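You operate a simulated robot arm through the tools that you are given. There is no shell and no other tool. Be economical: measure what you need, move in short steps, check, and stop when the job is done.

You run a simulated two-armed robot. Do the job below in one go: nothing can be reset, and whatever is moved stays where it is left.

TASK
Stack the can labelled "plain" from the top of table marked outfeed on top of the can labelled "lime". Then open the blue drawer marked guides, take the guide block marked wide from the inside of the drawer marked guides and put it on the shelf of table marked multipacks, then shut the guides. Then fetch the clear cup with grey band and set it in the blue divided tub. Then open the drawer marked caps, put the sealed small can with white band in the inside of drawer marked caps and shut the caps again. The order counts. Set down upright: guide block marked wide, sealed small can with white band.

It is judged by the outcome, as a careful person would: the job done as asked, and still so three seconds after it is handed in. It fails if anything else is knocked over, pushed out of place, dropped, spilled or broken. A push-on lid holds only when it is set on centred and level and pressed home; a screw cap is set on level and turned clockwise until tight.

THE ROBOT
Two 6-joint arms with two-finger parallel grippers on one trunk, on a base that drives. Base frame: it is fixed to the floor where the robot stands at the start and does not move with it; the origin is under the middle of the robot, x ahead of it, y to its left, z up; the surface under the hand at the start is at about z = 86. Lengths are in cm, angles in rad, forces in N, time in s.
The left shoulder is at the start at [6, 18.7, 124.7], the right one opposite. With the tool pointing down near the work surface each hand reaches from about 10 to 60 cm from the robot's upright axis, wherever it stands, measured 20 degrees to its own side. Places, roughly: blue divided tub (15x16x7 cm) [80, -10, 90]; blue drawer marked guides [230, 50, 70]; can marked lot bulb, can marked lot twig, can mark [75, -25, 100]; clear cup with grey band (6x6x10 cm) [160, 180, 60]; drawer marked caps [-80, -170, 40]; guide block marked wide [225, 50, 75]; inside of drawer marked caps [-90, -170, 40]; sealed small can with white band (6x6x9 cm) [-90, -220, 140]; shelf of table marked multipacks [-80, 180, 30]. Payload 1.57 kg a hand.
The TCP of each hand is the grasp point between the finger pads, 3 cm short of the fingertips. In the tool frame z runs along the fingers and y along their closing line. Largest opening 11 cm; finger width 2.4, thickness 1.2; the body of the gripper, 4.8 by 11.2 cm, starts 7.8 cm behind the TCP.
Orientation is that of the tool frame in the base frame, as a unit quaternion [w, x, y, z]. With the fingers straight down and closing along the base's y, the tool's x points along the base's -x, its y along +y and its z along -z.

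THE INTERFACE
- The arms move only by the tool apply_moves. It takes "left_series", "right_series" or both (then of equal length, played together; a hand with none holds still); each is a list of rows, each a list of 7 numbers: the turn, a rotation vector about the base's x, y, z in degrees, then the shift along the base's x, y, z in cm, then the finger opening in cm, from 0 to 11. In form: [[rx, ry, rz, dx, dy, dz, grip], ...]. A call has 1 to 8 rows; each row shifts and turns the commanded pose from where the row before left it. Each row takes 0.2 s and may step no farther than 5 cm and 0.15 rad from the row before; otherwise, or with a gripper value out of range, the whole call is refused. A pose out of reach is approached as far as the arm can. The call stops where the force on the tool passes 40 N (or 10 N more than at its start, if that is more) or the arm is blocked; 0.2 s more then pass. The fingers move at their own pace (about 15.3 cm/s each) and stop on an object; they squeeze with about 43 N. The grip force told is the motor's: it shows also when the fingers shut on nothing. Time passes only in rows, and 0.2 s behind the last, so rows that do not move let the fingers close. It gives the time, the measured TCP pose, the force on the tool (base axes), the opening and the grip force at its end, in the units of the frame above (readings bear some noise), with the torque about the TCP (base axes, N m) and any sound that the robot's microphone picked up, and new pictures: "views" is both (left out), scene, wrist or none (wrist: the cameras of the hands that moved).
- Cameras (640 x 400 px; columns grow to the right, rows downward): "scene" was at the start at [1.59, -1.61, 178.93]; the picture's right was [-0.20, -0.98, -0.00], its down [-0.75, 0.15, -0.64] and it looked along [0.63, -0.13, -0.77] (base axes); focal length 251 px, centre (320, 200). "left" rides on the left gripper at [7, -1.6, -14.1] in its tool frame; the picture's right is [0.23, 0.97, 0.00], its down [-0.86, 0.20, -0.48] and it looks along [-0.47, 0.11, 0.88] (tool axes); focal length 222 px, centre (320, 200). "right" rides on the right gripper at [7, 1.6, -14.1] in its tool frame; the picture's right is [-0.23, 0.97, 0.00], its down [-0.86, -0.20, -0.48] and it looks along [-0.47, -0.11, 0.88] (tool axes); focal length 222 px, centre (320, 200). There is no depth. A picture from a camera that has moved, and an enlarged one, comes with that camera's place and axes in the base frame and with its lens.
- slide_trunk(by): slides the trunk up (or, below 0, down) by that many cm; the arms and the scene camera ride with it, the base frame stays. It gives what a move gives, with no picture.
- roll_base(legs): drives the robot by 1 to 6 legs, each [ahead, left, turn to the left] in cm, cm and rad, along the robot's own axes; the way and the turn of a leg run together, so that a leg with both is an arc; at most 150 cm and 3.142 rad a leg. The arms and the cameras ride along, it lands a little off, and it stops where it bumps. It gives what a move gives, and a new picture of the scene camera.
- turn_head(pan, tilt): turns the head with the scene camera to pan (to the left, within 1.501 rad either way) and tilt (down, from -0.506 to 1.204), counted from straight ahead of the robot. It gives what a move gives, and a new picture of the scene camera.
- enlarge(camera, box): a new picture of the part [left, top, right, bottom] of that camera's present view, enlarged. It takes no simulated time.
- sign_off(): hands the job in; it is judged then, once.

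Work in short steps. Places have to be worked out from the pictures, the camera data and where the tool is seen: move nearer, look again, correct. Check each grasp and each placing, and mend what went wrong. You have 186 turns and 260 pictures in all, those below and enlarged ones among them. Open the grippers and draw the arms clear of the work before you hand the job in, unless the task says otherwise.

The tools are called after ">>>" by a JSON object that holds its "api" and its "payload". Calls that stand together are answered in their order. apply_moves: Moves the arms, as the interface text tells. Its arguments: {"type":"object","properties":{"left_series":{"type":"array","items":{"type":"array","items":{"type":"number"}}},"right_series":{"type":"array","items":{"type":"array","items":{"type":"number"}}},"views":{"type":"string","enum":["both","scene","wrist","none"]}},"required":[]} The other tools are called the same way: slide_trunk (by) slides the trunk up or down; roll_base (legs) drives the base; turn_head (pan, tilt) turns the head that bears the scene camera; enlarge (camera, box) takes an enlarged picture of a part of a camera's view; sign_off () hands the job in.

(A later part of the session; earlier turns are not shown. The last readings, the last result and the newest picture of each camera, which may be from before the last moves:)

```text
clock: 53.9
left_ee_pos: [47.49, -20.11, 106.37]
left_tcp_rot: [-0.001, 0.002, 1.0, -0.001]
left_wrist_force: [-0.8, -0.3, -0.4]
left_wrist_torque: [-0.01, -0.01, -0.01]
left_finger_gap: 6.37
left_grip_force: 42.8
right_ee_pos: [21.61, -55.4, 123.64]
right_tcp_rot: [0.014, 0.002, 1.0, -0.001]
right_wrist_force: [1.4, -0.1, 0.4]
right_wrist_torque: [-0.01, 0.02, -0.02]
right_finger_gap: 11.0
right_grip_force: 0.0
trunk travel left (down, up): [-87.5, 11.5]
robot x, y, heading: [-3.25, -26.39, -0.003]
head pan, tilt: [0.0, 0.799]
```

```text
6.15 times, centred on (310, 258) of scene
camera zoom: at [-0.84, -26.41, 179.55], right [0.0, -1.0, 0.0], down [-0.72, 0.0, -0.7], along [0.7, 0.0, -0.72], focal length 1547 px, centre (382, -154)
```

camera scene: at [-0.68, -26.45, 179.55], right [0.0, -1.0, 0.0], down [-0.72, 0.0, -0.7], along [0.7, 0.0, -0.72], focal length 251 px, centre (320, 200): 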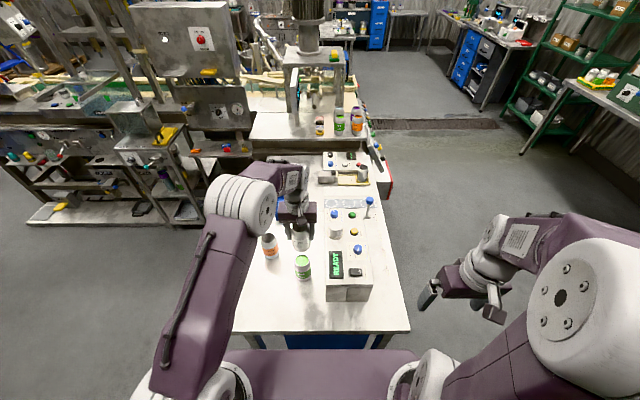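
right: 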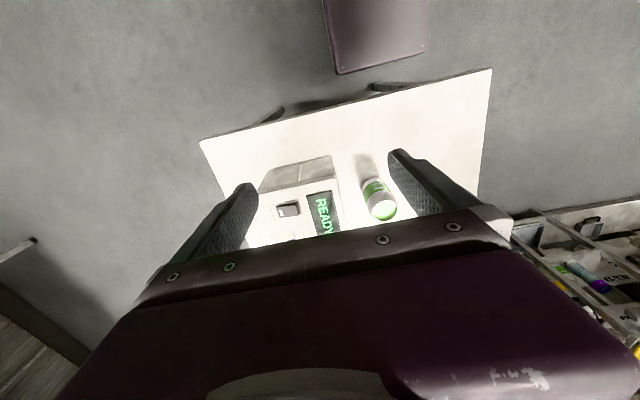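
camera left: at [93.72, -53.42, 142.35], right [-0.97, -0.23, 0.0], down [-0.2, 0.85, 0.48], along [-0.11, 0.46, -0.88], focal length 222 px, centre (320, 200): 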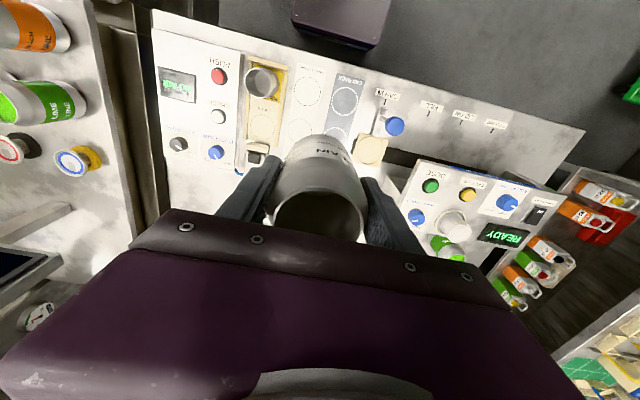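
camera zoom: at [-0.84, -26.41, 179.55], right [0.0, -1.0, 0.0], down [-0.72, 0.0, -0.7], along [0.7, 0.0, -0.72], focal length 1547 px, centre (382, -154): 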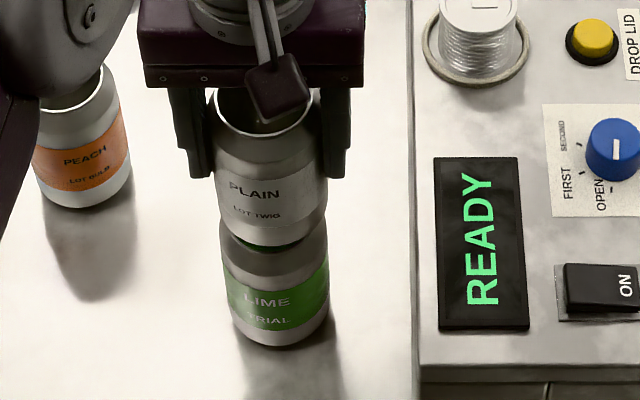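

Nearly centred; nudge y by -0.2 and ease down to contact.

>>> {"api": "apply_moves", "payload": {"left_series": [[0, 0, 0, 0, -0.2, 0, 5], [0, 0, 0, 0, 0, -0.15, 5], [0, 0, 0, 0, 0, -0.15, 5], [0, 0, 0, 0, 0, 0, 5]], "views": "none"}}

```text
clock: 54.9
left_ee_pos: [47.57, -20.28, 106.09]
left_tcp_rot: [0.0, 0.002, 1.0, -0.001]
left_wrist_force: [-0.6, 0.1, -0.5]
left_wrist_torque: [0.04, -0.02, 0.01]
left_finger_gap: 6.37
left_grip_force: 42.4
right_ee_pos: [21.76, -55.34, 123.65]
right_tcp_rot: [0.014, 0.001, 1.0, -0.002]
right_wrist_force: [-0.5, -0.4, -0.2]
right_wrist_torque: [0.0, 0.0, 0.01]
right_finger_gap: 11.0
right_grip_force: 0.0
trunk travel left (down, up): [-87.5, 11.5]
robot x, y, heading: [-2.9, -26.47, -0.006]
head pan, tilt: [0.0, 0.799]
```

>>> {"api": "apply_moves", "payload": {"left_series": [[0, 0, 0, 0, 0, -0.15, 5], [0, 0, 0, 0, 0, -0.1, 5], [0, 0, 0, 0, 0, 0, 5]], "views": "none"}}

>>> {"api": "enlarge", "payload": {"camera": "scene", "box": [280, 225, 340, 290]}}

```text
clock: 55.7
left_ee_pos: [47.55, -20.34, 105.8]
left_tcp_rot: [0.0, 0.003, 1.0, 0.0]
left_wrist_force: [-0.1, -0.2, 3.0]
left_wrist_torque: [-0.04, -0.01, 0.01]
left_finger_gap: 6.36
left_grip_force: 42.6
right_ee_pos: [21.69, -55.53, 123.62]
right_tcp_rot: [0.015, 0.001, 1.0, -0.001]
right_wrist_force: [0.0, -0.2, 0.3]
right_wrist_torque: [0.0, -0.05, 0.02]
right_finger_gap: 10.99
right_grip_force: 0.0
trunk travel left (down, up): [-87.5, 11.5]
robot x, y, heading: [-2.76, -26.72, -0.003]
head pan, tilt: [0.0, 0.799]
```

```text
6.15 times, centred on (310, 258) of scene
camera zoom: at [-0.87, -26.43, 179.55], right [0.0, -1.0, 0.0], down [-0.72, 0.0, -0.7], along [0.7, 0.0, -0.72], focal length 1547 px, centre (382, -154)
```

zoom: 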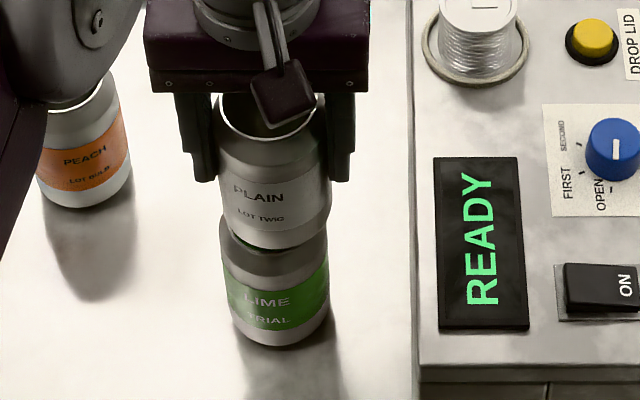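

Contact (3 N up), aligned. Release and rise.

>>> {"api": "apply_moves", "payload": {"left_series": [[0, 0, 0, 0, 0, 0, 7], [0, 0, 0, 0, 0, 0, 9], [0, 0, 0, 0, 0, 0, 9], [0, 0, 0, 0, 0, 3, 9], [0, 0, 0, 0, 0, 5, 9], [0, 0, 0, 0, 0, 5, 9], [0, 0, 0, 0, 0, 5, 9], [0, 0, 0, 0, 0, 4, 9]], "views": "scene"}}

>>> {"api": "enlarge", "payload": {"camera": "scene", "box": [280, 225, 340, 290]}}

```text
clock: 57.5
left_ee_pos: [47.43, -20.46, 127.86]
left_tcp_rot: [-0.001, 0.003, 1.0, 0.0]
left_wrist_force: [-0.3, -0.2, -0.9]
left_wrist_torque: [-0.02, -0.05, 0.03]
left_finger_gap: 9.0
left_grip_force: 0.1
right_ee_pos: [21.72, -55.49, 123.56]
right_tcp_rot: [0.015, 0.0, 1.0, -0.001]
right_wrist_force: [-0.9, -0.4, 0.3]
right_wrist_torque: [0.03, -0.04, 0.01]
right_finger_gap: 11.0
right_grip_force: 0.1
trunk travel left (down, up): [-87.5, 11.5]
robot x, y, heading: [-2.82, -26.31, -0.008]
head pan, tilt: [0.0, 0.799]
camera scene: at [-0.92, -26.42, 179.54], right [0.0, -1.0, 0.0], down [-0.72, 0.0, -0.7], along [0.7, 0.0, -0.72], focal length 251 px, centre (320, 200)
```

scene: 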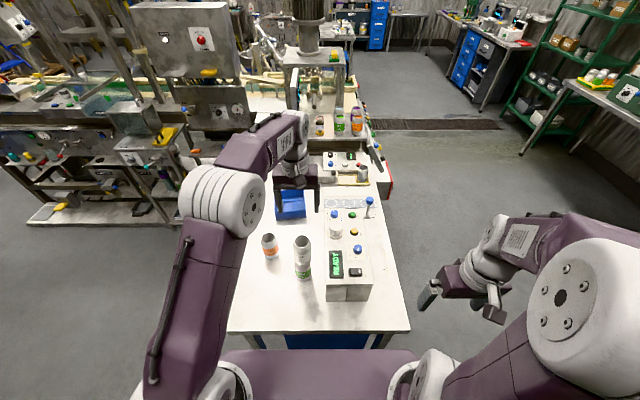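

```text
6.15 times, centred on (310, 258) of scene
camera zoom: at [-0.92, -26.42, 179.54], right [0.0, -1.0, 0.0], down [-0.72, 0.0, -0.7], along [0.7, 0.0, -0.72], focal length 1547 px, centre (382, -154)
```

zoom: 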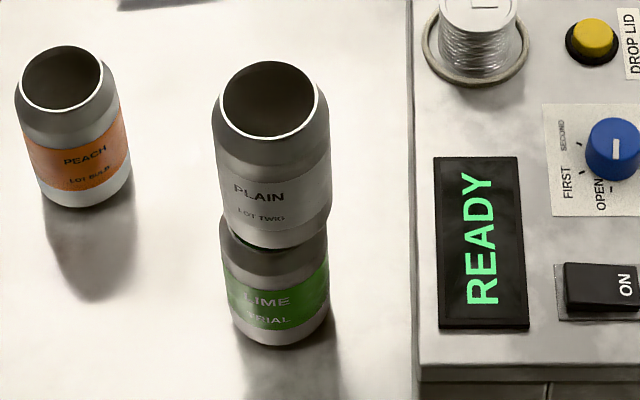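

Stacked squarely. The guides drawer faces +x on the far side of the line, so I drive around the line's right end.

>>> {"api": "roll_base", "payload": {"legs": [[-12, 0, 0], [0, -84, 0], [150, 0, 0], [90, 0, 0]]}}

>>> {"api": "turn_head", "payload": {"pan": 0.9, "tilt": 0.5}}

```text
clock: 74.2
left_ee_pos: [277.01, -106.22, 127.81]
left_tcp_rot: [0.0, 0.003, 1.0, 0.0]
left_wrist_force: [-0.5, 0.5, 0.4]
left_wrist_torque: [-0.02, 0.0, -0.03]
left_finger_gap: 9.02
left_grip_force: 0.1
right_ee_pos: [251.16, -141.33, 123.7]
right_tcp_rot: [0.015, 0.002, 1.0, 0.0]
right_wrist_force: [0.6, 0.6, -0.2]
right_wrist_torque: [0.01, -0.01, 0.0]
right_finger_gap: 11.0
right_grip_force: 0.1
trunk travel left (down, up): [-87.5, 11.5]
robot x, y, heading: [226.26, -112.3, -0.004]
head pan, tilt: [0.0, 0.799]
camera scene: at [228.59, -112.25, 179.55], right [0.0, -1.0, 0.0], down [-0.72, 0.0, -0.7], along [0.7, 0.0, -0.72], focal length 251 px, centre (320, 200)
```

scene: 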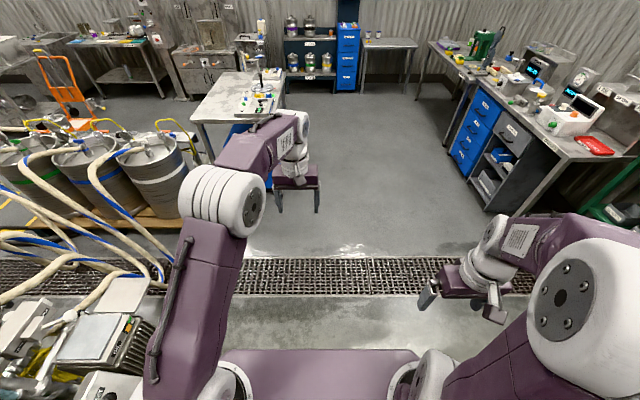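

```text
clock: 75.4
left_ee_pos: [277.07, -106.27, 127.7]
left_tcp_rot: [-0.001, 0.003, 1.0, -0.001]
left_wrist_force: [-1.0, 0.0, -1.1]
left_wrist_torque: [0.01, 0.03, 0.0]
left_finger_gap: 8.98
left_grip_force: 0.0
right_ee_pos: [251.17, -141.44, 123.63]
right_tcp_rot: [0.014, 0.002, 1.0, -0.001]
right_wrist_force: [-0.6, 1.0, -0.7]
right_wrist_torque: [0.0, 0.0, 0.0]
right_finger_gap: 10.99
right_grip_force: 0.0
trunk travel left (down, up): [-87.5, 11.5]
robot x, y, heading: [226.72, -111.92, -0.003]
head pan, tilt: [0.901, 0.499]
camera scene: at [226.31, -105.12, 182.14], right [0.78, -0.62, 0.0], down [-0.3, -0.37, -0.88], along [0.55, 0.69, -0.48], focal length 251 px, centre (320, 200)
```

scene: 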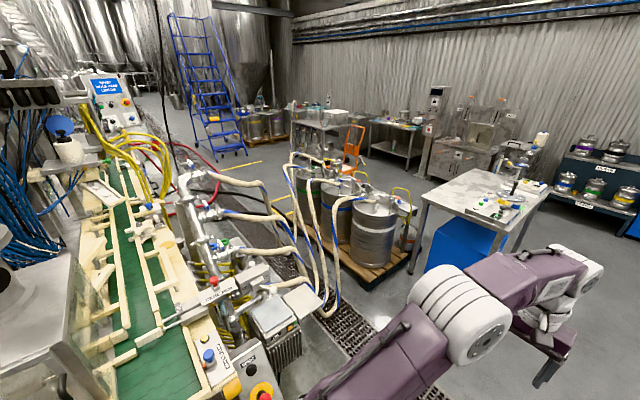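

Let me look directly left along the conveyor's far side.

>>> {"api": "turn_head", "payload": {"pan": 1.3, "tilt": 0.75}}

>>> {"api": "enlarge", "payload": {"camera": "scene", "box": [240, 60, 480, 260]}}

```text
clock: 76.3
left_ee_pos: [277.13, -106.22, 127.69]
left_tcp_rot: [-0.001, 0.002, 1.0, -0.001]
left_wrist_force: [0.2, -0.8, 0.8]
left_wrist_torque: [-0.03, -0.02, -0.01]
left_finger_gap: 9.01
left_grip_force: 0.1
right_ee_pos: [251.3, -141.37, 123.56]
right_tcp_rot: [0.014, 0.001, 1.0, 0.0]
right_wrist_force: [0.1, 0.6, -0.2]
right_wrist_torque: [0.02, -0.03, 0.0]
right_finger_gap: 11.01
right_grip_force: 0.1
trunk travel left (down, up): [-87.5, 11.5]
robot x, y, heading: [226.33, -112.35, -0.002]
head pan, tilt: [1.3, 0.75]
camera scene: at [222.93, -104.25, 179.95], right [0.96, -0.27, 0.0], down [-0.19, -0.66, -0.73], along [0.2, 0.7, -0.68], focal length 251 px, centre (320, 200)
```

scene: 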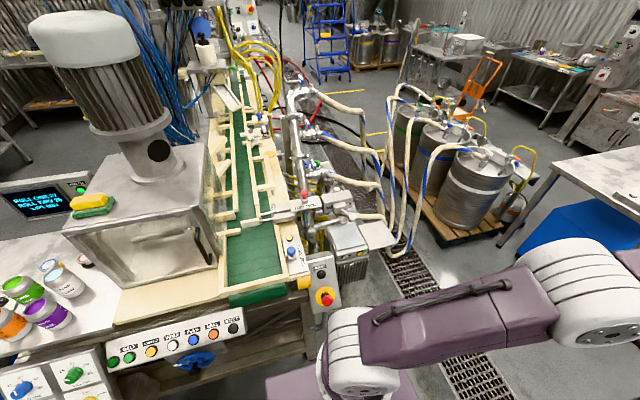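

```text
2.00 times, centred on (360, 160) of scene
camera zoom: at [222.93, -104.25, 179.95], right [0.96, -0.27, 0.0], down [-0.19, -0.66, -0.73], along [0.2, 0.7, -0.68], focal length 503 px, centre (240, 280)
```

zoom: 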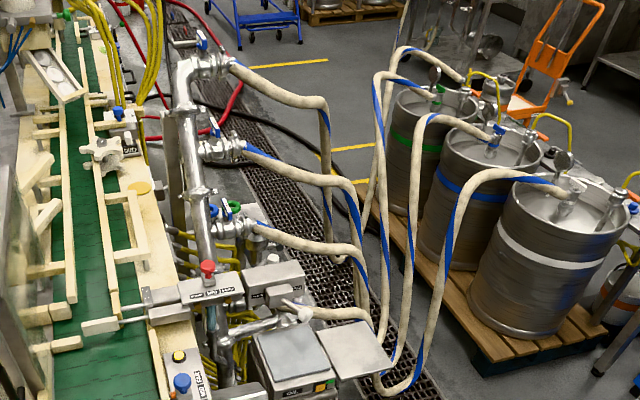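

The drawer isn't reachable here (hoses and kegs). I'll go look at the line from its -x side.

>>> {"api": "roll_base", "payload": {"legs": [[-150, 0, 0], [-91, 0, 0], [0, 150, 0], [0, 32, 0], [60, 0, 0]]}}

>>> {"api": "turn_head", "payload": {"pan": 0.0, "tilt": 0.6}}

```text
clock: 99.9
left_ee_pos: [94.77, 76.17, 127.66]
left_tcp_rot: [0.0, -0.005, 1.0, -0.001]
left_wrist_force: [-0.2, 0.8, -0.6]
left_wrist_torque: [0.0, -0.01, 0.01]
left_finger_gap: 8.98
left_grip_force: 0.0
right_ee_pos: [69.24, 40.52, 123.67]
right_tcp_rot: [0.015, -0.006, 1.0, -0.001]
right_wrist_force: [0.1, -0.2, -0.1]
right_wrist_torque: [-0.02, 0.01, 0.03]
right_finger_gap: 10.99
right_grip_force: 0.0
trunk travel left (down, up): [-87.5, 11.5]
robot x, y, heading: [44.47, 69.38, 0.012]
head pan, tilt: [1.3, 0.75]
camera scene: at [40.42, 77.29, 179.94], right [0.97, -0.26, 0.0], down [-0.17, -0.66, -0.73], along [0.19, 0.71, -0.68], focal length 251 px, centre (320, 200)
```

scene: 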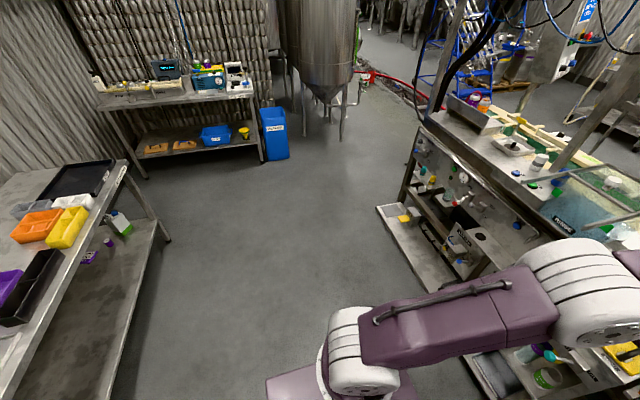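

```text
clock: 101.4
left_ee_pos: [94.87, 76.02, 127.8]
left_tcp_rot: [-0.001, -0.005, 1.0, -0.001]
left_wrist_force: [0.6, 0.4, -0.3]
left_wrist_torque: [0.01, -0.02, 0.0]
left_finger_gap: 9.01
left_grip_force: 0.0
right_ee_pos: [69.47, 40.54, 123.69]
right_tcp_rot: [0.015, -0.005, 1.0, 0.0]
right_wrist_force: [0.0, -0.5, -0.1]
right_wrist_torque: [0.0, -0.01, 0.0]
right_finger_gap: 11.0
right_grip_force: 0.0
trunk travel left (down, up): [-87.5, 11.5]
robot x, y, heading: [44.16, 69.51, 0.006]
head pan, tilt: [0.0, 0.6]
camera scene: at [47.37, 69.39, 181.23], right [0.01, -1.0, 0.0], down [-0.57, -0.01, -0.82], along [0.82, 0.01, -0.57], focal length 251 px, centre (320, 200)
```

scene: 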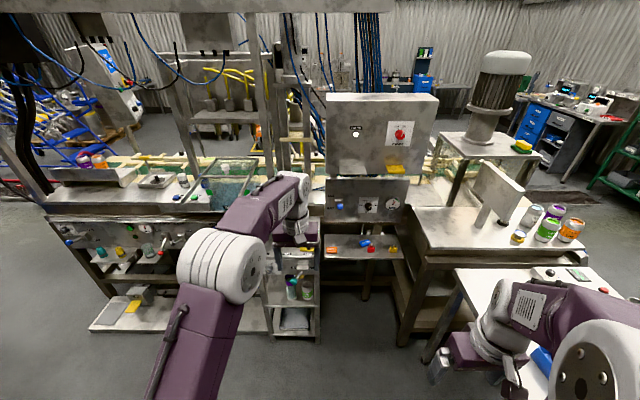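

Zoom around the predicted drawer position.

>>> {"api": "enlarge", "payload": {"camera": "scene", "box": [240, 90, 440, 215]}}

>>> {"api": "enlarge", "payload": {"camera": "scene", "box": [240, 215, 440, 345]}}

```text
3.20 times, centred on (340, 152) of scene
camera zoom: at [47.37, 69.39, 181.23], right [0.01, -1.0, 0.0], down [-0.57, -0.01, -0.82], along [0.82, 0.01, -0.57], focal length 804 px, centre (256, 352)
```

zoom: 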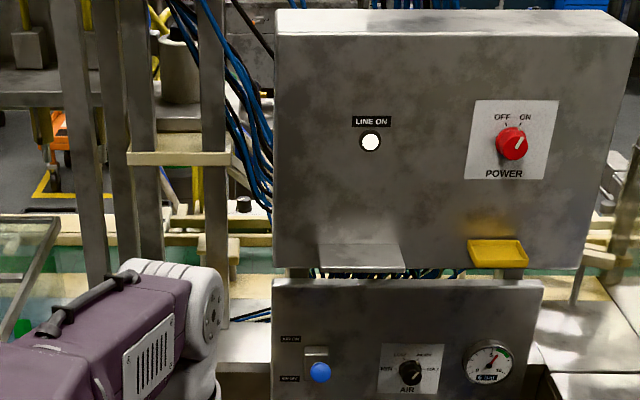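

```text
3.08 times, centred on (340, 280) of scene
camera zoom: at [47.37, 69.39, 181.23], right [0.01, -1.0, 0.0], down [-0.57, -0.01, -0.82], along [0.82, 0.01, -0.57], focal length 773 px, centre (258, -46)
```

zoom: 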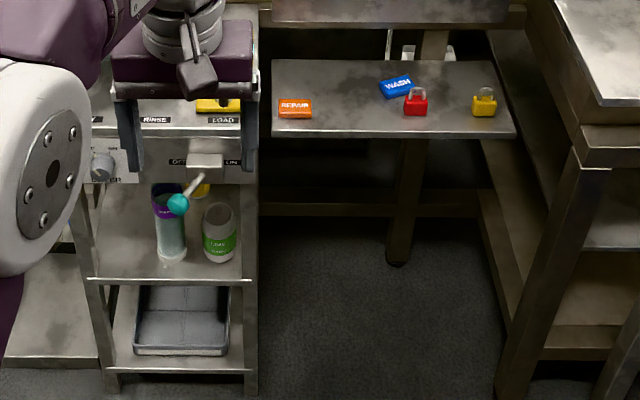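

No drawer visible from above. I'll shift left, then lower the trunk to peer under the line.

>>> {"api": "roll_base", "payload": {"legs": [[-10, 50, 0]]}}

>>> {"api": "slide_trunk", "payload": {"by": -65}}

>>> {"api": "turn_head", "payload": {"pan": -0.4, "tilt": 0.15}}

```text
clock: 104.4
left_ee_pos: [84.33, 126.28, 127.7]
left_tcp_rot: [-0.002, -0.005, 1.0, -0.001]
left_wrist_force: [0.2, -0.2, 0.8]
left_wrist_torque: [-0.01, 0.02, 0.0]
left_finger_gap: 9.0
left_grip_force: 0.1
right_ee_pos: [58.97, 90.85, 123.52]
right_tcp_rot: [0.012, -0.006, 1.0, 0.0]
right_wrist_force: [-1.0, -0.6, 0.0]
right_wrist_torque: [0.01, -0.04, 0.0]
right_finger_gap: 11.0
right_grip_force: 0.0
trunk travel left (down, up): [-87.5, 11.5]
robot x, y, heading: [33.89, 119.4, 0.01]
head pan, tilt: [0.0, 0.6]
camera scene: at [36.88, 119.47, 181.23], right [0.01, -1.0, 0.0], down [-0.57, -0.01, -0.82], along [0.82, 0.01, -0.57], focal length 251 px, centre (320, 200)
```

scene: 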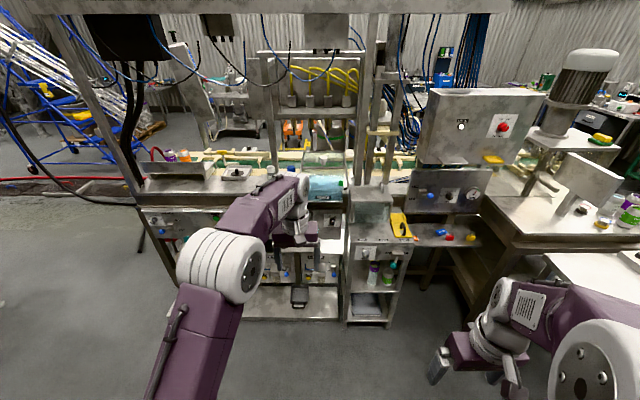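

```text
refused: -65 is not a number from -40 to 40
```

```text
clock: 105.3
left_ee_pos: [84.3, 126.57, 127.78]
left_tcp_rot: [-0.001, -0.005, 1.0, 0.0]
left_wrist_force: [0.7, 0.3, -0.4]
left_wrist_torque: [0.0, 0.01, -0.03]
left_finger_gap: 9.02
left_grip_force: 0.1
right_ee_pos: [58.95, 90.89, 123.61]
right_tcp_rot: [0.014, -0.006, 1.0, -0.001]
right_wrist_force: [0.9, -0.5, 1.7]
right_wrist_torque: [0.01, 0.05, -0.02]
right_finger_gap: 11.01
right_grip_force: 0.1
trunk travel left (down, up): [-87.5, 11.5]
robot x, y, heading: [33.93, 119.69, 0.015]
head pan, tilt: [-0.4, 0.15]
camera scene: at [36.56, 116.2, 185.38], right [-0.38, -0.93, 0.0], down [-0.14, 0.06, -0.99], along [0.92, -0.37, -0.15], focal length 251 px, centre (320, 200)
```

scene: 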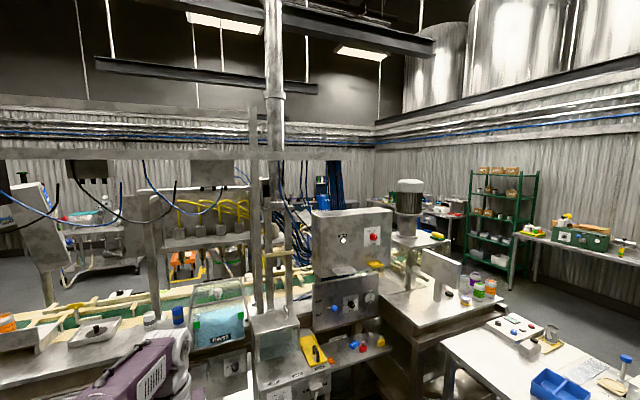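

Lower the trunk in two steps and look under the line.

>>> {"api": "slide_trunk", "payload": {"by": -40}}

>>> {"api": "slide_trunk", "payload": {"by": -40}}

>>> {"api": "turn_head", "payload": {"pan": -0.4, "tilt": 0.2}}

>>> {"api": "enlarge", "payload": {"camera": "scene", "box": [160, 100, 480, 300]}}

```text
clock: 109.2
left_ee_pos: [84.27, 126.4, 87.82]
left_tcp_rot: [-0.001, -0.006, 1.0, -0.001]
left_wrist_force: [0.5, 0.4, -0.6]
left_wrist_torque: [0.0, 0.03, -0.01]
left_finger_gap: 9.01
left_grip_force: 0.1
right_ee_pos: [58.92, 90.89, 83.59]
right_tcp_rot: [0.014, -0.006, 1.0, -0.001]
right_wrist_force: [0.5, -0.1, 1.4]
right_wrist_torque: [0.02, 0.0, 0.0]
right_finger_gap: 10.99
right_grip_force: 0.0
trunk travel left (down, up): [-47.5, 51.5]
robot x, y, heading: [33.93, 120.03, 0.012]
head pan, tilt: [-0.4, 0.15]
```

```text
clock: 113.0
left_ee_pos: [84.31, 126.37, 47.69]
left_tcp_rot: [-0.001, -0.005, 1.0, -0.001]
left_wrist_force: [0.3, 0.2, -0.1]
left_wrist_torque: [0.0, -0.01, -0.01]
left_finger_gap: 9.0
left_grip_force: 0.1
right_ee_pos: [58.9, 90.97, 43.52]
right_tcp_rot: [0.014, -0.006, 1.0, 0.0]
right_wrist_force: [0.1, 0.4, 0.0]
right_wrist_torque: [-0.01, 0.01, -0.02]
right_finger_gap: 10.98
right_grip_force: 0.0
trunk travel left (down, up): [-7.5, 91.5]
robot x, y, heading: [33.89, 119.79, 0.017]
head pan, tilt: [-0.4, 0.15]
```

```text
clock: 113.6
left_ee_pos: [84.37, 126.41, 47.72]
left_tcp_rot: [-0.001, -0.005, 1.0, 0.0]
left_wrist_force: [0.6, -0.5, 0.2]
left_wrist_torque: [0.03, 0.0, -0.01]
left_finger_gap: 8.99
left_grip_force: 0.1
right_ee_pos: [58.95, 90.94, 43.65]
right_tcp_rot: [0.014, -0.006, 1.0, -0.001]
right_wrist_force: [-0.5, -0.1, -0.9]
right_wrist_torque: [-0.02, -0.02, 0.01]
right_finger_gap: 11.0
right_grip_force: 0.1
trunk travel left (down, up): [-7.5, 91.5]
robot x, y, heading: [33.96, 119.78, 0.009]
head pan, tilt: [-0.4, 0.201]
camera scene: at [36.62, 116.08, 104.91], right [-0.38, -0.93, 0.0], down [-0.18, 0.08, -0.98], along [0.91, -0.37, -0.2], focal length 251 px, centre (320, 200)
```

scene: 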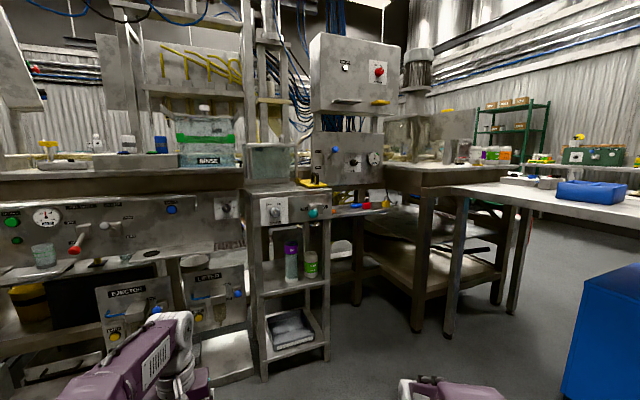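

```text
2.00 times, centred on (320, 200) of scene
camera zoom: at [36.62, 116.08, 104.91], right [-0.38, -0.93, 0.0], down [-0.18, 0.08, -0.98], along [0.91, -0.37, -0.2], focal length 503 px, centre (320, 200)
```

zoom: 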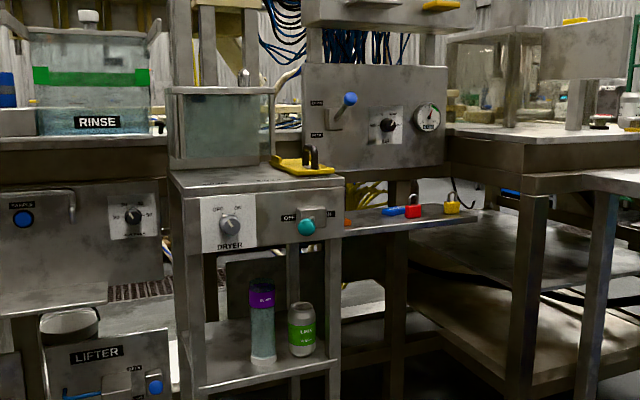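

Slide right a bit at this low height to look straight under the control panel.

>>> {"api": "roll_base", "payload": {"legs": [[10, -48, 0]]}}

>>> {"api": "turn_head", "payload": {"pan": -0.1, "tilt": 0.2}}

>>> {"api": "enlarge", "payload": {"camera": "scene", "box": [220, 120, 460, 270]}}

```text
clock: 116.5
left_ee_pos: [94.89, 78.52, 47.88]
left_tcp_rot: [-0.001, -0.006, 1.0, 0.0]
left_wrist_force: [0.1, -0.3, -0.5]
left_wrist_torque: [0.0, -0.01, 0.0]
left_finger_gap: 9.03
left_grip_force: 0.0
right_ee_pos: [69.77, 43.04, 43.66]
right_tcp_rot: [0.014, -0.007, 1.0, -0.002]
right_wrist_force: [0.5, 0.0, 0.4]
right_wrist_torque: [0.03, 0.01, 0.01]
right_finger_gap: 11.0
right_grip_force: 0.0
trunk travel left (down, up): [-7.5, 91.5]
robot x, y, heading: [44.74, 72.08, 0.011]
head pan, tilt: [-0.4, 0.201]
camera scene: at [47.28, 68.17, 104.91], right [-0.38, -0.93, 0.0], down [-0.18, 0.07, -0.98], along [0.91, -0.37, -0.2], focal length 251 px, centre (320, 200)
```

scene: 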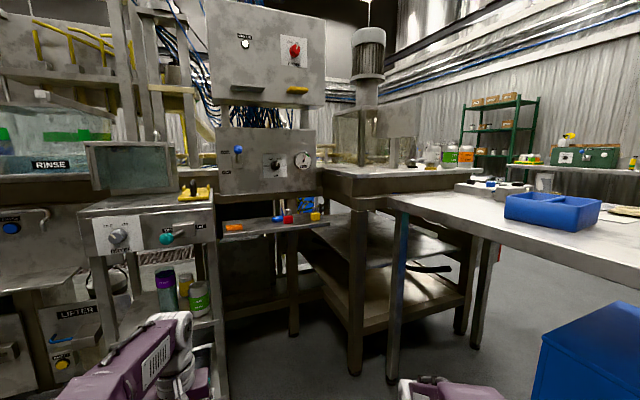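

```text
clock: 117.3
left_ee_pos: [94.97, 78.66, 47.82]
left_tcp_rot: [-0.001, -0.006, 1.0, -0.001]
left_wrist_force: [-0.9, 0.6, 0.2]
left_wrist_torque: [-0.03, 0.02, 0.01]
left_finger_gap: 9.0
left_grip_force: 0.0
right_ee_pos: [69.58, 43.1, 43.55]
right_tcp_rot: [0.014, -0.008, 1.0, -0.002]
right_wrist_force: [0.7, -0.9, -0.6]
right_wrist_torque: [-0.01, 0.0, -0.01]
right_finger_gap: 11.0
right_grip_force: 0.2
trunk travel left (down, up): [-7.5, 91.5]
robot x, y, heading: [44.93, 71.69, 0.017]
head pan, tilt: [-0.099, 0.201]
camera scene: at [47.93, 70.87, 104.91], right [-0.09, -1.0, 0.0], down [-0.2, 0.02, -0.98], along [0.98, -0.08, -0.2], focal length 251 px, centre (320, 200)
```

scene: 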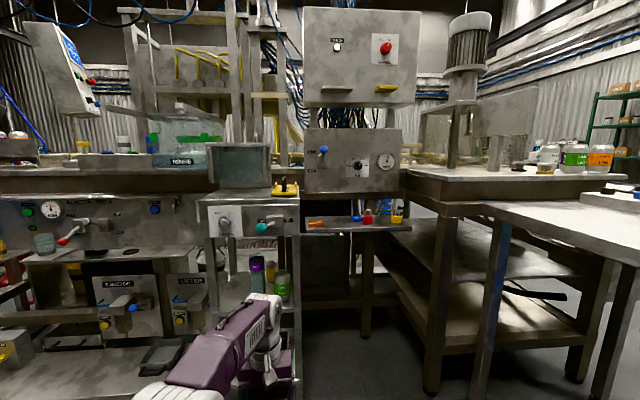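

```text
2.67 times, centred on (340, 195) of scene
camera zoom: at [47.93, 70.87, 104.91], right [-0.09, -1.0, 0.0], down [-0.2, 0.02, -0.98], along [0.98, -0.08, -0.2], focal length 670 px, centre (267, 213)
```

zoom: 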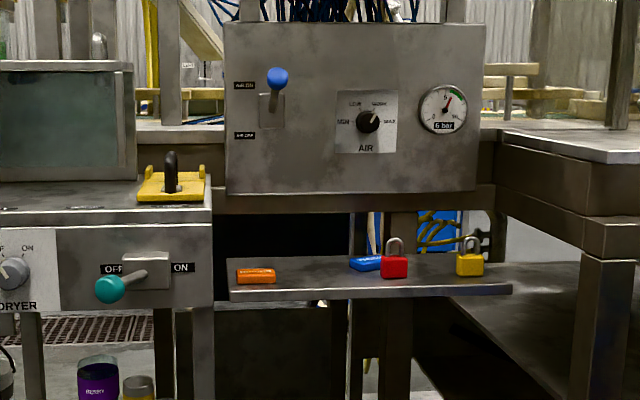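

A blue unit shows behind the yellow cables – on the far side. Raise the trunk and drive round to inspect the far side from low.

>>> {"api": "slide_trunk", "payload": {"by": 40}}

>>> {"api": "slide_trunk", "payload": {"by": 40}}

>>> {"api": "roll_base", "payload": {"legs": [[-59, 0, -0.014], [0, -150, 0], [0, -37, 0], [150, 0, 0], [150, 0, 0]]}}

>>> {"api": "turn_head", "payload": {"pan": 1.5, "tilt": 0.5}}

```text
clock: 121.1
left_ee_pos: [94.94, 78.66, 87.67]
left_tcp_rot: [-0.001, -0.006, 1.0, 0.0]
left_wrist_force: [-0.2, 0.8, 0.1]
left_wrist_torque: [-0.01, 0.0, 0.0]
left_finger_gap: 9.01
left_grip_force: 0.0
right_ee_pos: [69.61, 43.05, 83.64]
right_tcp_rot: [0.013, -0.007, 1.0, 0.0]
right_wrist_force: [-0.5, 0.4, 0.5]
right_wrist_torque: [-0.01, -0.01, 0.0]
right_finger_gap: 10.98
right_grip_force: 0.1
trunk travel left (down, up): [-47.5, 51.5]
robot x, y, heading: [44.82, 72.05, 0.012]
head pan, tilt: [-0.099, 0.201]
```

```text
clock: 125.0
left_ee_pos: [94.97, 78.69, 127.8]
left_tcp_rot: [-0.001, -0.006, 1.0, -0.001]
left_wrist_force: [0.4, -0.6, 0.4]
left_wrist_torque: [-0.01, 0.02, 0.01]
left_finger_gap: 9.0
left_grip_force: 0.1
right_ee_pos: [69.85, 42.94, 123.76]
right_tcp_rot: [0.014, -0.008, 1.0, 0.0]
right_wrist_force: [0.5, -0.2, 0.7]
right_wrist_torque: [-0.06, -0.01, -0.01]
right_finger_gap: 10.99
right_grip_force: 0.1
trunk travel left (down, up): [-87.5, 11.5]
robot x, y, heading: [44.58, 72.03, 0.014]
head pan, tilt: [-0.099, 0.201]
```

```text
clock: 151.4
left_ee_pos: [335.97, -117.55, 127.7]
left_tcp_rot: [0.0, 0.016, 1.0, -0.001]
left_wrist_force: [-1.0, -1.0, 0.2]
left_wrist_torque: [0.0, -0.01, -0.02]
left_finger_gap: 9.0
left_grip_force: 0.1
right_ee_pos: [309.03, -151.91, 123.69]
right_tcp_rot: [0.014, 0.015, 1.0, 0.0]
right_wrist_force: [0.2, -0.4, 0.5]
right_wrist_torque: [0.01, -0.02, 0.01]
right_finger_gap: 11.02
right_grip_force: 0.2
trunk travel left (down, up): [-87.5, 11.5]
robot x, y, heading: [285.2, -121.86, -0.033]
head pan, tilt: [-0.099, 0.201]
camera scene: at [288.5, -123.18, 184.91], right [-0.13, -0.99, 0.0], down [-0.2, 0.03, -0.98], along [0.97, -0.13, -0.2], focal length 251 px, centre (320, 200)
```

scene: 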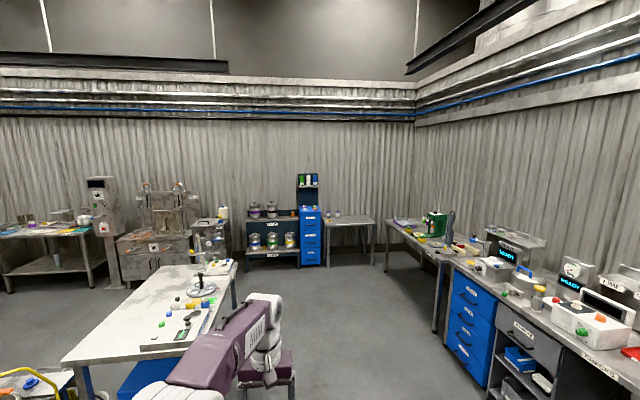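

```text
clock: 153.1
left_ee_pos: [335.86, -117.5, 127.7]
left_tcp_rot: [0.0, 0.017, 1.0, -0.001]
left_wrist_force: [-0.7, -0.2, 0.1]
left_wrist_torque: [0.01, 0.0, -0.01]
left_finger_gap: 9.04
left_grip_force: 0.0
right_ee_pos: [309.02, -152.06, 123.66]
right_tcp_rot: [0.014, 0.015, 1.0, -0.001]
right_wrist_force: [-0.6, -0.2, -0.4]
right_wrist_torque: [0.05, -0.01, 0.02]
right_finger_gap: 11.02
right_grip_force: 0.1
trunk travel left (down, up): [-87.5, 11.5]
robot x, y, heading: [285.25, -122.23, -0.026]
head pan, tilt: [1.499, 0.499]
camera scene: at [280.29, -112.93, 182.14], right [0.99, -0.1, 0.0], down [-0.05, -0.48, -0.88], along [0.09, 0.87, -0.48], focal length 251 px, centre (320, 200)
```

scene: 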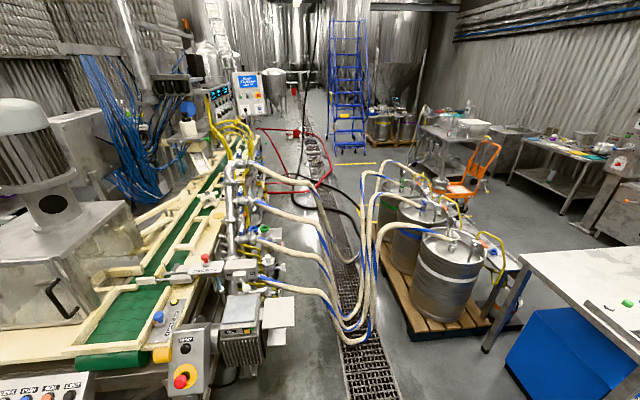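

Lower the head here to see the line's rear flank.

>>> {"api": "slide_trunk", "payload": {"by": -40}}

>>> {"api": "slide_trunk", "payload": {"by": -30}}

>>> {"api": "turn_head", "payload": {"pan": 1.5, "tilt": 0.2}}

>>> {"api": "enlarge", "payload": {"camera": "scene", "box": [140, 120, 380, 270]}}

```text
clock: 156.9
left_ee_pos: [335.93, -117.56, 87.74]
left_tcp_rot: [-0.001, 0.016, 1.0, -0.001]
left_wrist_force: [-0.2, 0.7, -0.2]
left_wrist_torque: [-0.03, 0.01, -0.03]
left_finger_gap: 9.02
left_grip_force: 0.1
right_ee_pos: [309.15, -151.94, 83.54]
right_tcp_rot: [0.013, 0.015, 1.0, -0.001]
right_wrist_force: [-0.2, 0.4, 0.0]
right_wrist_torque: [-0.01, -0.03, -0.01]
right_finger_gap: 11.01
right_grip_force: 0.0
trunk travel left (down, up): [-47.5, 51.5]
robot x, y, heading: [285.45, -122.45, -0.033]
head pan, tilt: [1.499, 0.499]
```

```text
clock: 159.9
left_ee_pos: [335.76, -117.54, 57.68]
left_tcp_rot: [-0.001, 0.016, 1.0, -0.002]
left_wrist_force: [0.3, 0.9, -0.7]
left_wrist_torque: [-0.02, 0.02, 0.02]
left_finger_gap: 9.0
left_grip_force: 0.0
right_ee_pos: [309.03, -152.01, 53.49]
right_tcp_rot: [0.014, 0.015, 1.0, -0.001]
right_wrist_force: [0.6, -0.3, -0.2]
right_wrist_torque: [-0.03, 0.03, 0.04]
right_finger_gap: 11.03
right_grip_force: 0.1
trunk travel left (down, up): [-17.5, 81.5]
robot x, y, heading: [285.3, -121.99, -0.027]
head pan, tilt: [1.499, 0.499]
```

```text
clock: 160.7
left_ee_pos: [335.75, -117.38, 57.73]
left_tcp_rot: [-0.001, 0.016, 1.0, 0.0]
left_wrist_force: [0.3, -0.6, -0.1]
left_wrist_torque: [0.01, 0.03, 0.0]
left_finger_gap: 9.03
left_grip_force: 0.0
right_ee_pos: [309.2, -151.93, 53.47]
right_tcp_rot: [0.014, 0.015, 1.0, -0.001]
right_wrist_force: [-0.2, -1.0, 0.2]
right_wrist_torque: [0.04, 0.02, -0.03]
right_finger_gap: 11.0
right_grip_force: 0.1
trunk travel left (down, up): [-17.5, 81.5]
robot x, y, heading: [285.26, -121.89, -0.027]
head pan, tilt: [1.499, 0.201]
camera scene: at [280.3, -112.71, 114.9], right [0.99, -0.1, 0.0], down [-0.02, -0.2, -0.98], along [0.1, 0.97, -0.2], focal length 251 px, centre (320, 200)
```

scene: 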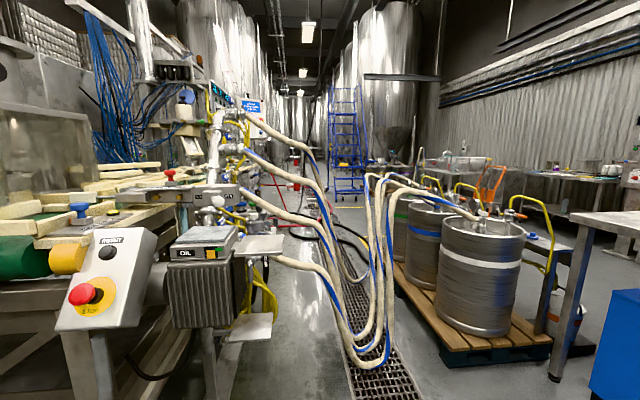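

```text
2.67 times, centred on (260, 195) of scene
camera zoom: at [280.3, -112.71, 114.9], right [0.99, -0.1, 0.0], down [-0.02, -0.2, -0.98], along [0.1, 0.97, -0.2], focal length 670 px, centre (480, 213)
```

zoom: 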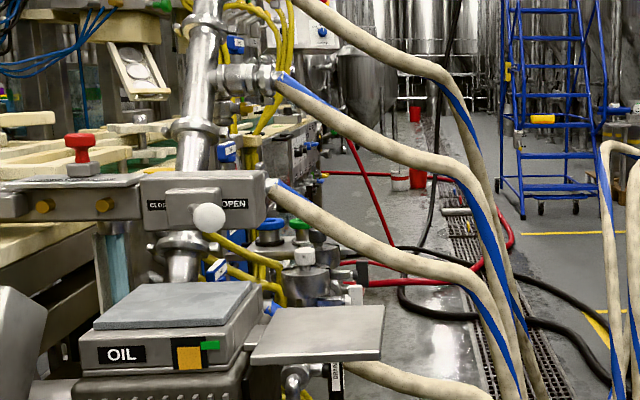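

I need a better view of the line's rear. Raise up, move along +x and turn to look north-west over the hoses.

>>> {"api": "slide_trunk", "payload": {"by": 40}}

>>> {"api": "slide_trunk", "payload": {"by": 30}}

>>> {"api": "roll_base", "payload": {"legs": [[45, -5, 0.027], [0, 0, 1.57], [25, 0, 0.5]]}}

>>> {"api": "turn_head", "payload": {"pan": 0.1, "tilt": 0.5}}

>>> {"api": "enlarge", "payload": {"camera": "scene", "box": [200, 100, 440, 250]}}

```text
clock: 164.6
left_ee_pos: [335.91, -117.5, 97.77]
left_tcp_rot: [-0.002, 0.017, 1.0, -0.001]
left_wrist_force: [0.4, -0.1, 0.6]
left_wrist_torque: [0.0, -0.02, -0.03]
left_finger_gap: 9.0
left_grip_force: 0.0
right_ee_pos: [309.05, -151.94, 93.62]
right_tcp_rot: [0.014, 0.015, 1.0, -0.001]
right_wrist_force: [0.2, -1.1, -1.2]
right_wrist_torque: [0.0, -0.01, 0.02]
right_finger_gap: 11.0
right_grip_force: 0.1
trunk travel left (down, up): [-57.5, 41.5]
robot x, y, heading: [285.47, -122.26, -0.03]
head pan, tilt: [1.499, 0.201]
```

```text
clock: 167.6
left_ee_pos: [335.93, -117.54, 127.92]
left_tcp_rot: [-0.002, 0.017, 1.0, -0.001]
left_wrist_force: [-0.1, -0.7, 0.3]
left_wrist_torque: [0.01, 0.0, -0.04]
left_finger_gap: 9.01
left_grip_force: 0.0
right_ee_pos: [309.06, -151.85, 123.59]
right_tcp_rot: [0.014, 0.015, 1.0, -0.001]
right_wrist_force: [0.5, -0.3, -0.7]
right_wrist_torque: [-0.01, -0.04, -0.02]
right_finger_gap: 11.0
right_grip_force: 0.1
trunk travel left (down, up): [-87.5, 11.5]
robot x, y, heading: [285.29, -122.32, -0.033]
head pan, tilt: [1.499, 0.201]
```

```text
clock: 175.5
left_ee_pos: [295.04, -62.29, 127.86]
left_tcp_rot: [-0.001, 0.859, -0.513, -0.001]
left_wrist_force: [0.5, 0.0, -0.4]
left_wrist_torque: [0.01, 0.01, 0.0]
left_finger_gap: 9.0
left_grip_force: 0.1
right_ee_pos: [338.21, -68.23, 123.67]
right_tcp_rot: [-0.007, 0.859, -0.511, -0.014]
right_wrist_force: [0.8, -0.6, -0.2]
right_wrist_torque: [0.03, 0.04, -0.03]
right_finger_gap: 11.04
right_grip_force: 0.1
trunk travel left (down, up): [-87.5, 11.5]
robot x, y, heading: [324.14, -103.79, 2.067]
head pan, tilt: [1.499, 0.201]
camera scene: at [318.86, -113.14, 184.91], right [-0.41, 0.91, 0.0], down [0.18, 0.08, -0.98], along [-0.89, -0.4, -0.2], focal length 251 px, centre (320, 200)
```

scene: 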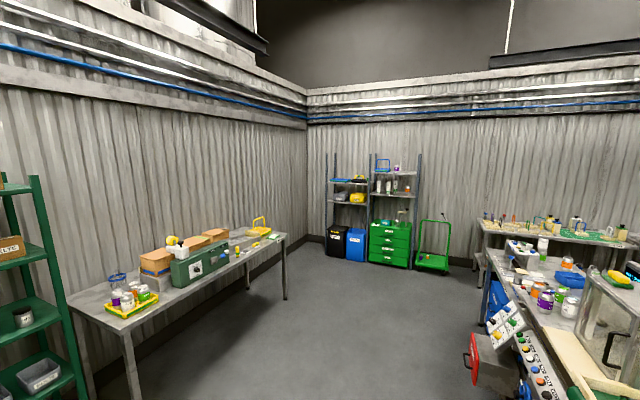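

```text
clock: 177.1
left_ee_pos: [294.84, -62.17, 127.74]
left_tcp_rot: [0.0, 0.858, -0.513, 0.002]
left_wrist_force: [-0.4, 0.0, 0.4]
left_wrist_torque: [-0.02, -0.05, 0.01]
left_finger_gap: 9.0
left_grip_force: 0.0
right_ee_pos: [337.96, -68.0, 123.64]
right_tcp_rot: [-0.008, 0.859, -0.512, -0.012]
right_wrist_force: [1.3, -0.3, 0.5]
right_wrist_torque: [0.02, -0.03, -0.02]
right_finger_gap: 11.0
right_grip_force: 0.0
trunk travel left (down, up): [-87.5, 11.5]
robot x, y, heading: [324.16, -103.95, 2.07]
head pan, tilt: [0.099, 0.499]
camera scene: at [321.92, -101.41, 182.14], right [0.83, 0.56, 0.0], down [0.27, -0.4, -0.88], along [-0.49, 0.73, -0.48], focal length 251 px, centre (320, 200)
```

scene: 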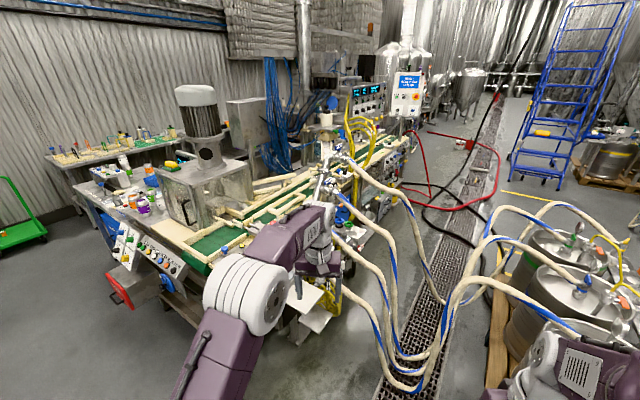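

```text
2.67 times, centred on (320, 175) of scene
camera zoom: at [321.92, -101.41, 182.14], right [0.83, 0.56, 0.0], down [0.27, -0.4, -0.88], along [-0.49, 0.73, -0.48], focal length 670 px, centre (320, 267)
```

zoom: 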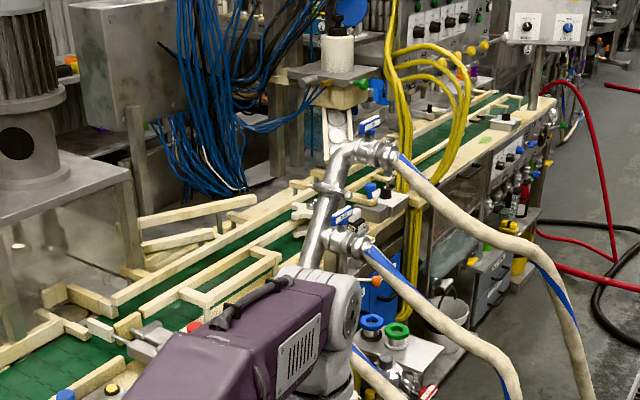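

A blue drawer appears under the conveyor behind the yellow cables. Zoom in.

>>> {"api": "enlarge", "payload": {"camera": "scene", "box": [315, 160, 405, 240]}}

```text
5.00 times, centred on (360, 200) of scene
camera zoom: at [321.92, -101.41, 182.14], right [0.83, 0.56, 0.0], down [0.27, -0.4, -0.88], along [-0.49, 0.73, -0.48], focal length 1257 px, centre (120, 200)
```

zoom: 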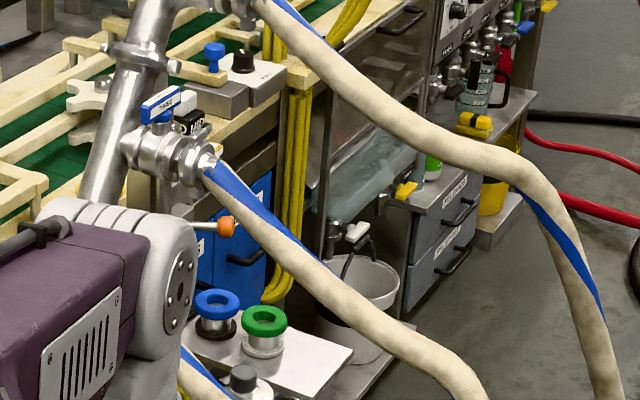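

It's the drawer, facing +x under a hose. Check how the floor north of the hoses lies.

>>> {"api": "enlarge", "payload": {"camera": "scene", "box": [380, 80, 640, 260]}}

>>> {"api": "turn_head", "payload": {"pan": -0.75, "tilt": 0.5}}

```text
2.22 times, centred on (510, 170) of scene
camera zoom: at [321.92, -101.41, 182.14], right [0.83, 0.56, 0.0], down [0.27, -0.4, -0.88], along [-0.49, 0.73, -0.48], focal length 558 px, centre (-102, 267)
```

zoom: 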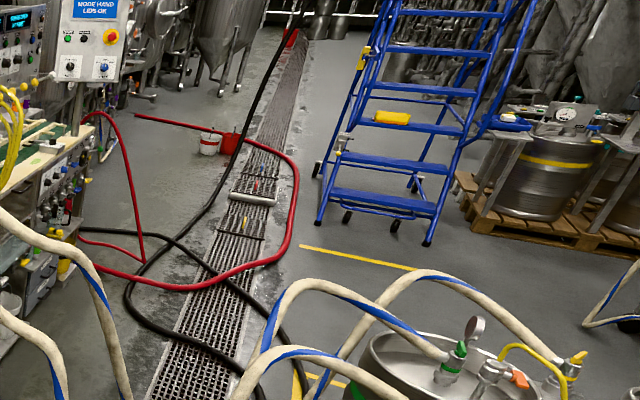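

```text
clock: 178.2
left_ee_pos: [294.8, -62.18, 127.72]
left_tcp_rot: [0.0, 0.859, -0.513, 0.001]
left_wrist_force: [-0.1, 0.2, 0.7]
left_wrist_torque: [0.03, -0.03, 0.0]
left_finger_gap: 9.01
left_grip_force: 0.1
right_ee_pos: [338.0, -68.15, 123.64]
right_tcp_rot: [-0.008, 0.859, -0.512, -0.011]
right_wrist_force: [-0.1, -0.8, 0.6]
right_wrist_torque: [-0.02, 0.03, 0.01]
right_finger_gap: 11.0
right_grip_force: 0.1
trunk travel left (down, up): [-87.5, 11.5]
robot x, y, heading: [324.16, -103.76, 2.065]
head pan, tilt: [-0.75, 0.499]
camera scene: at [329.35, -100.18, 182.14], right [0.97, -0.25, 0.0], down [-0.12, -0.46, -0.88], along [0.22, 0.85, -0.48], focal length 251 px, centre (320, 200)
```

scene: 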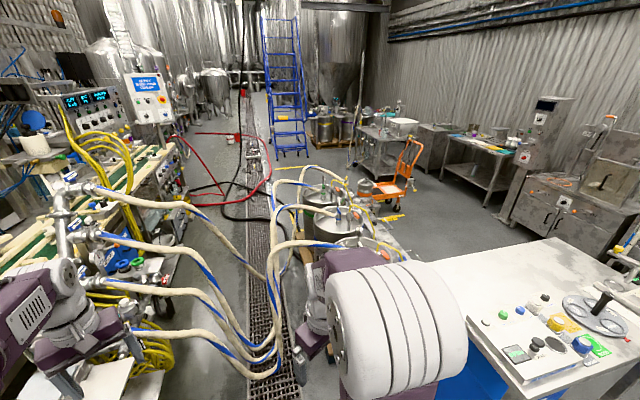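

Approach must come from the north side of the hoses. I drive back round the outfeed table and up the west side.

>>> {"api": "roll_base", "payload": {"legs": [[0, 0, -2.067], [-150, -10, 0], [-150, 0, 0], [-38, 0, 0], [0, 150, 0], [0, 110, 0]]}}

>>> {"api": "turn_head", "payload": {"pan": 0.8, "tilt": 0.45}}

```text
refused: leg 2 is longer than a leg can be; nothing moved
```

```text
clock: 179.9
left_ee_pos: [294.88, -62.14, 127.69]
left_tcp_rot: [0.0, 0.859, -0.512, 0.001]
left_wrist_force: [0.5, 0.5, -0.4]
left_wrist_torque: [0.01, -0.01, -0.01]
left_finger_gap: 9.01
left_grip_force: 0.0
right_ee_pos: [337.97, -68.13, 123.63]
right_tcp_rot: [-0.008, 0.859, -0.512, -0.011]
right_wrist_force: [0.5, -0.3, 0.2]
right_wrist_torque: [-0.02, -0.04, -0.01]
right_finger_gap: 10.97
right_grip_force: 0.1
trunk travel left (down, up): [-87.5, 11.5]
robot x, y, heading: [323.77, -104.14, 2.066]
head pan, tilt: [0.799, 0.45]
camera scene: at [318.24, -106.48, 182.59], right [0.27, 0.96, 0.0], down [0.42, -0.12, -0.9], along [-0.87, 0.25, -0.44], focal length 251 px, centre (320, 200)
```

scene: 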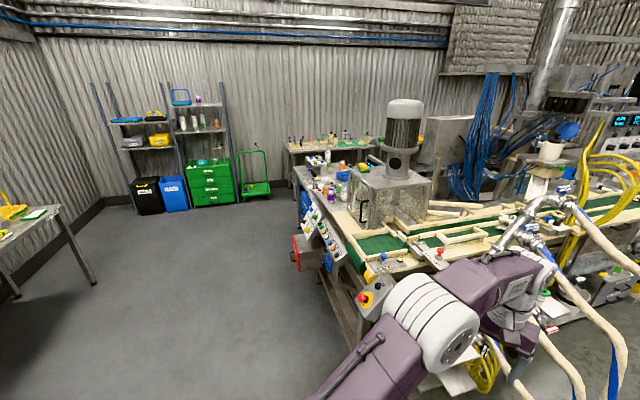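

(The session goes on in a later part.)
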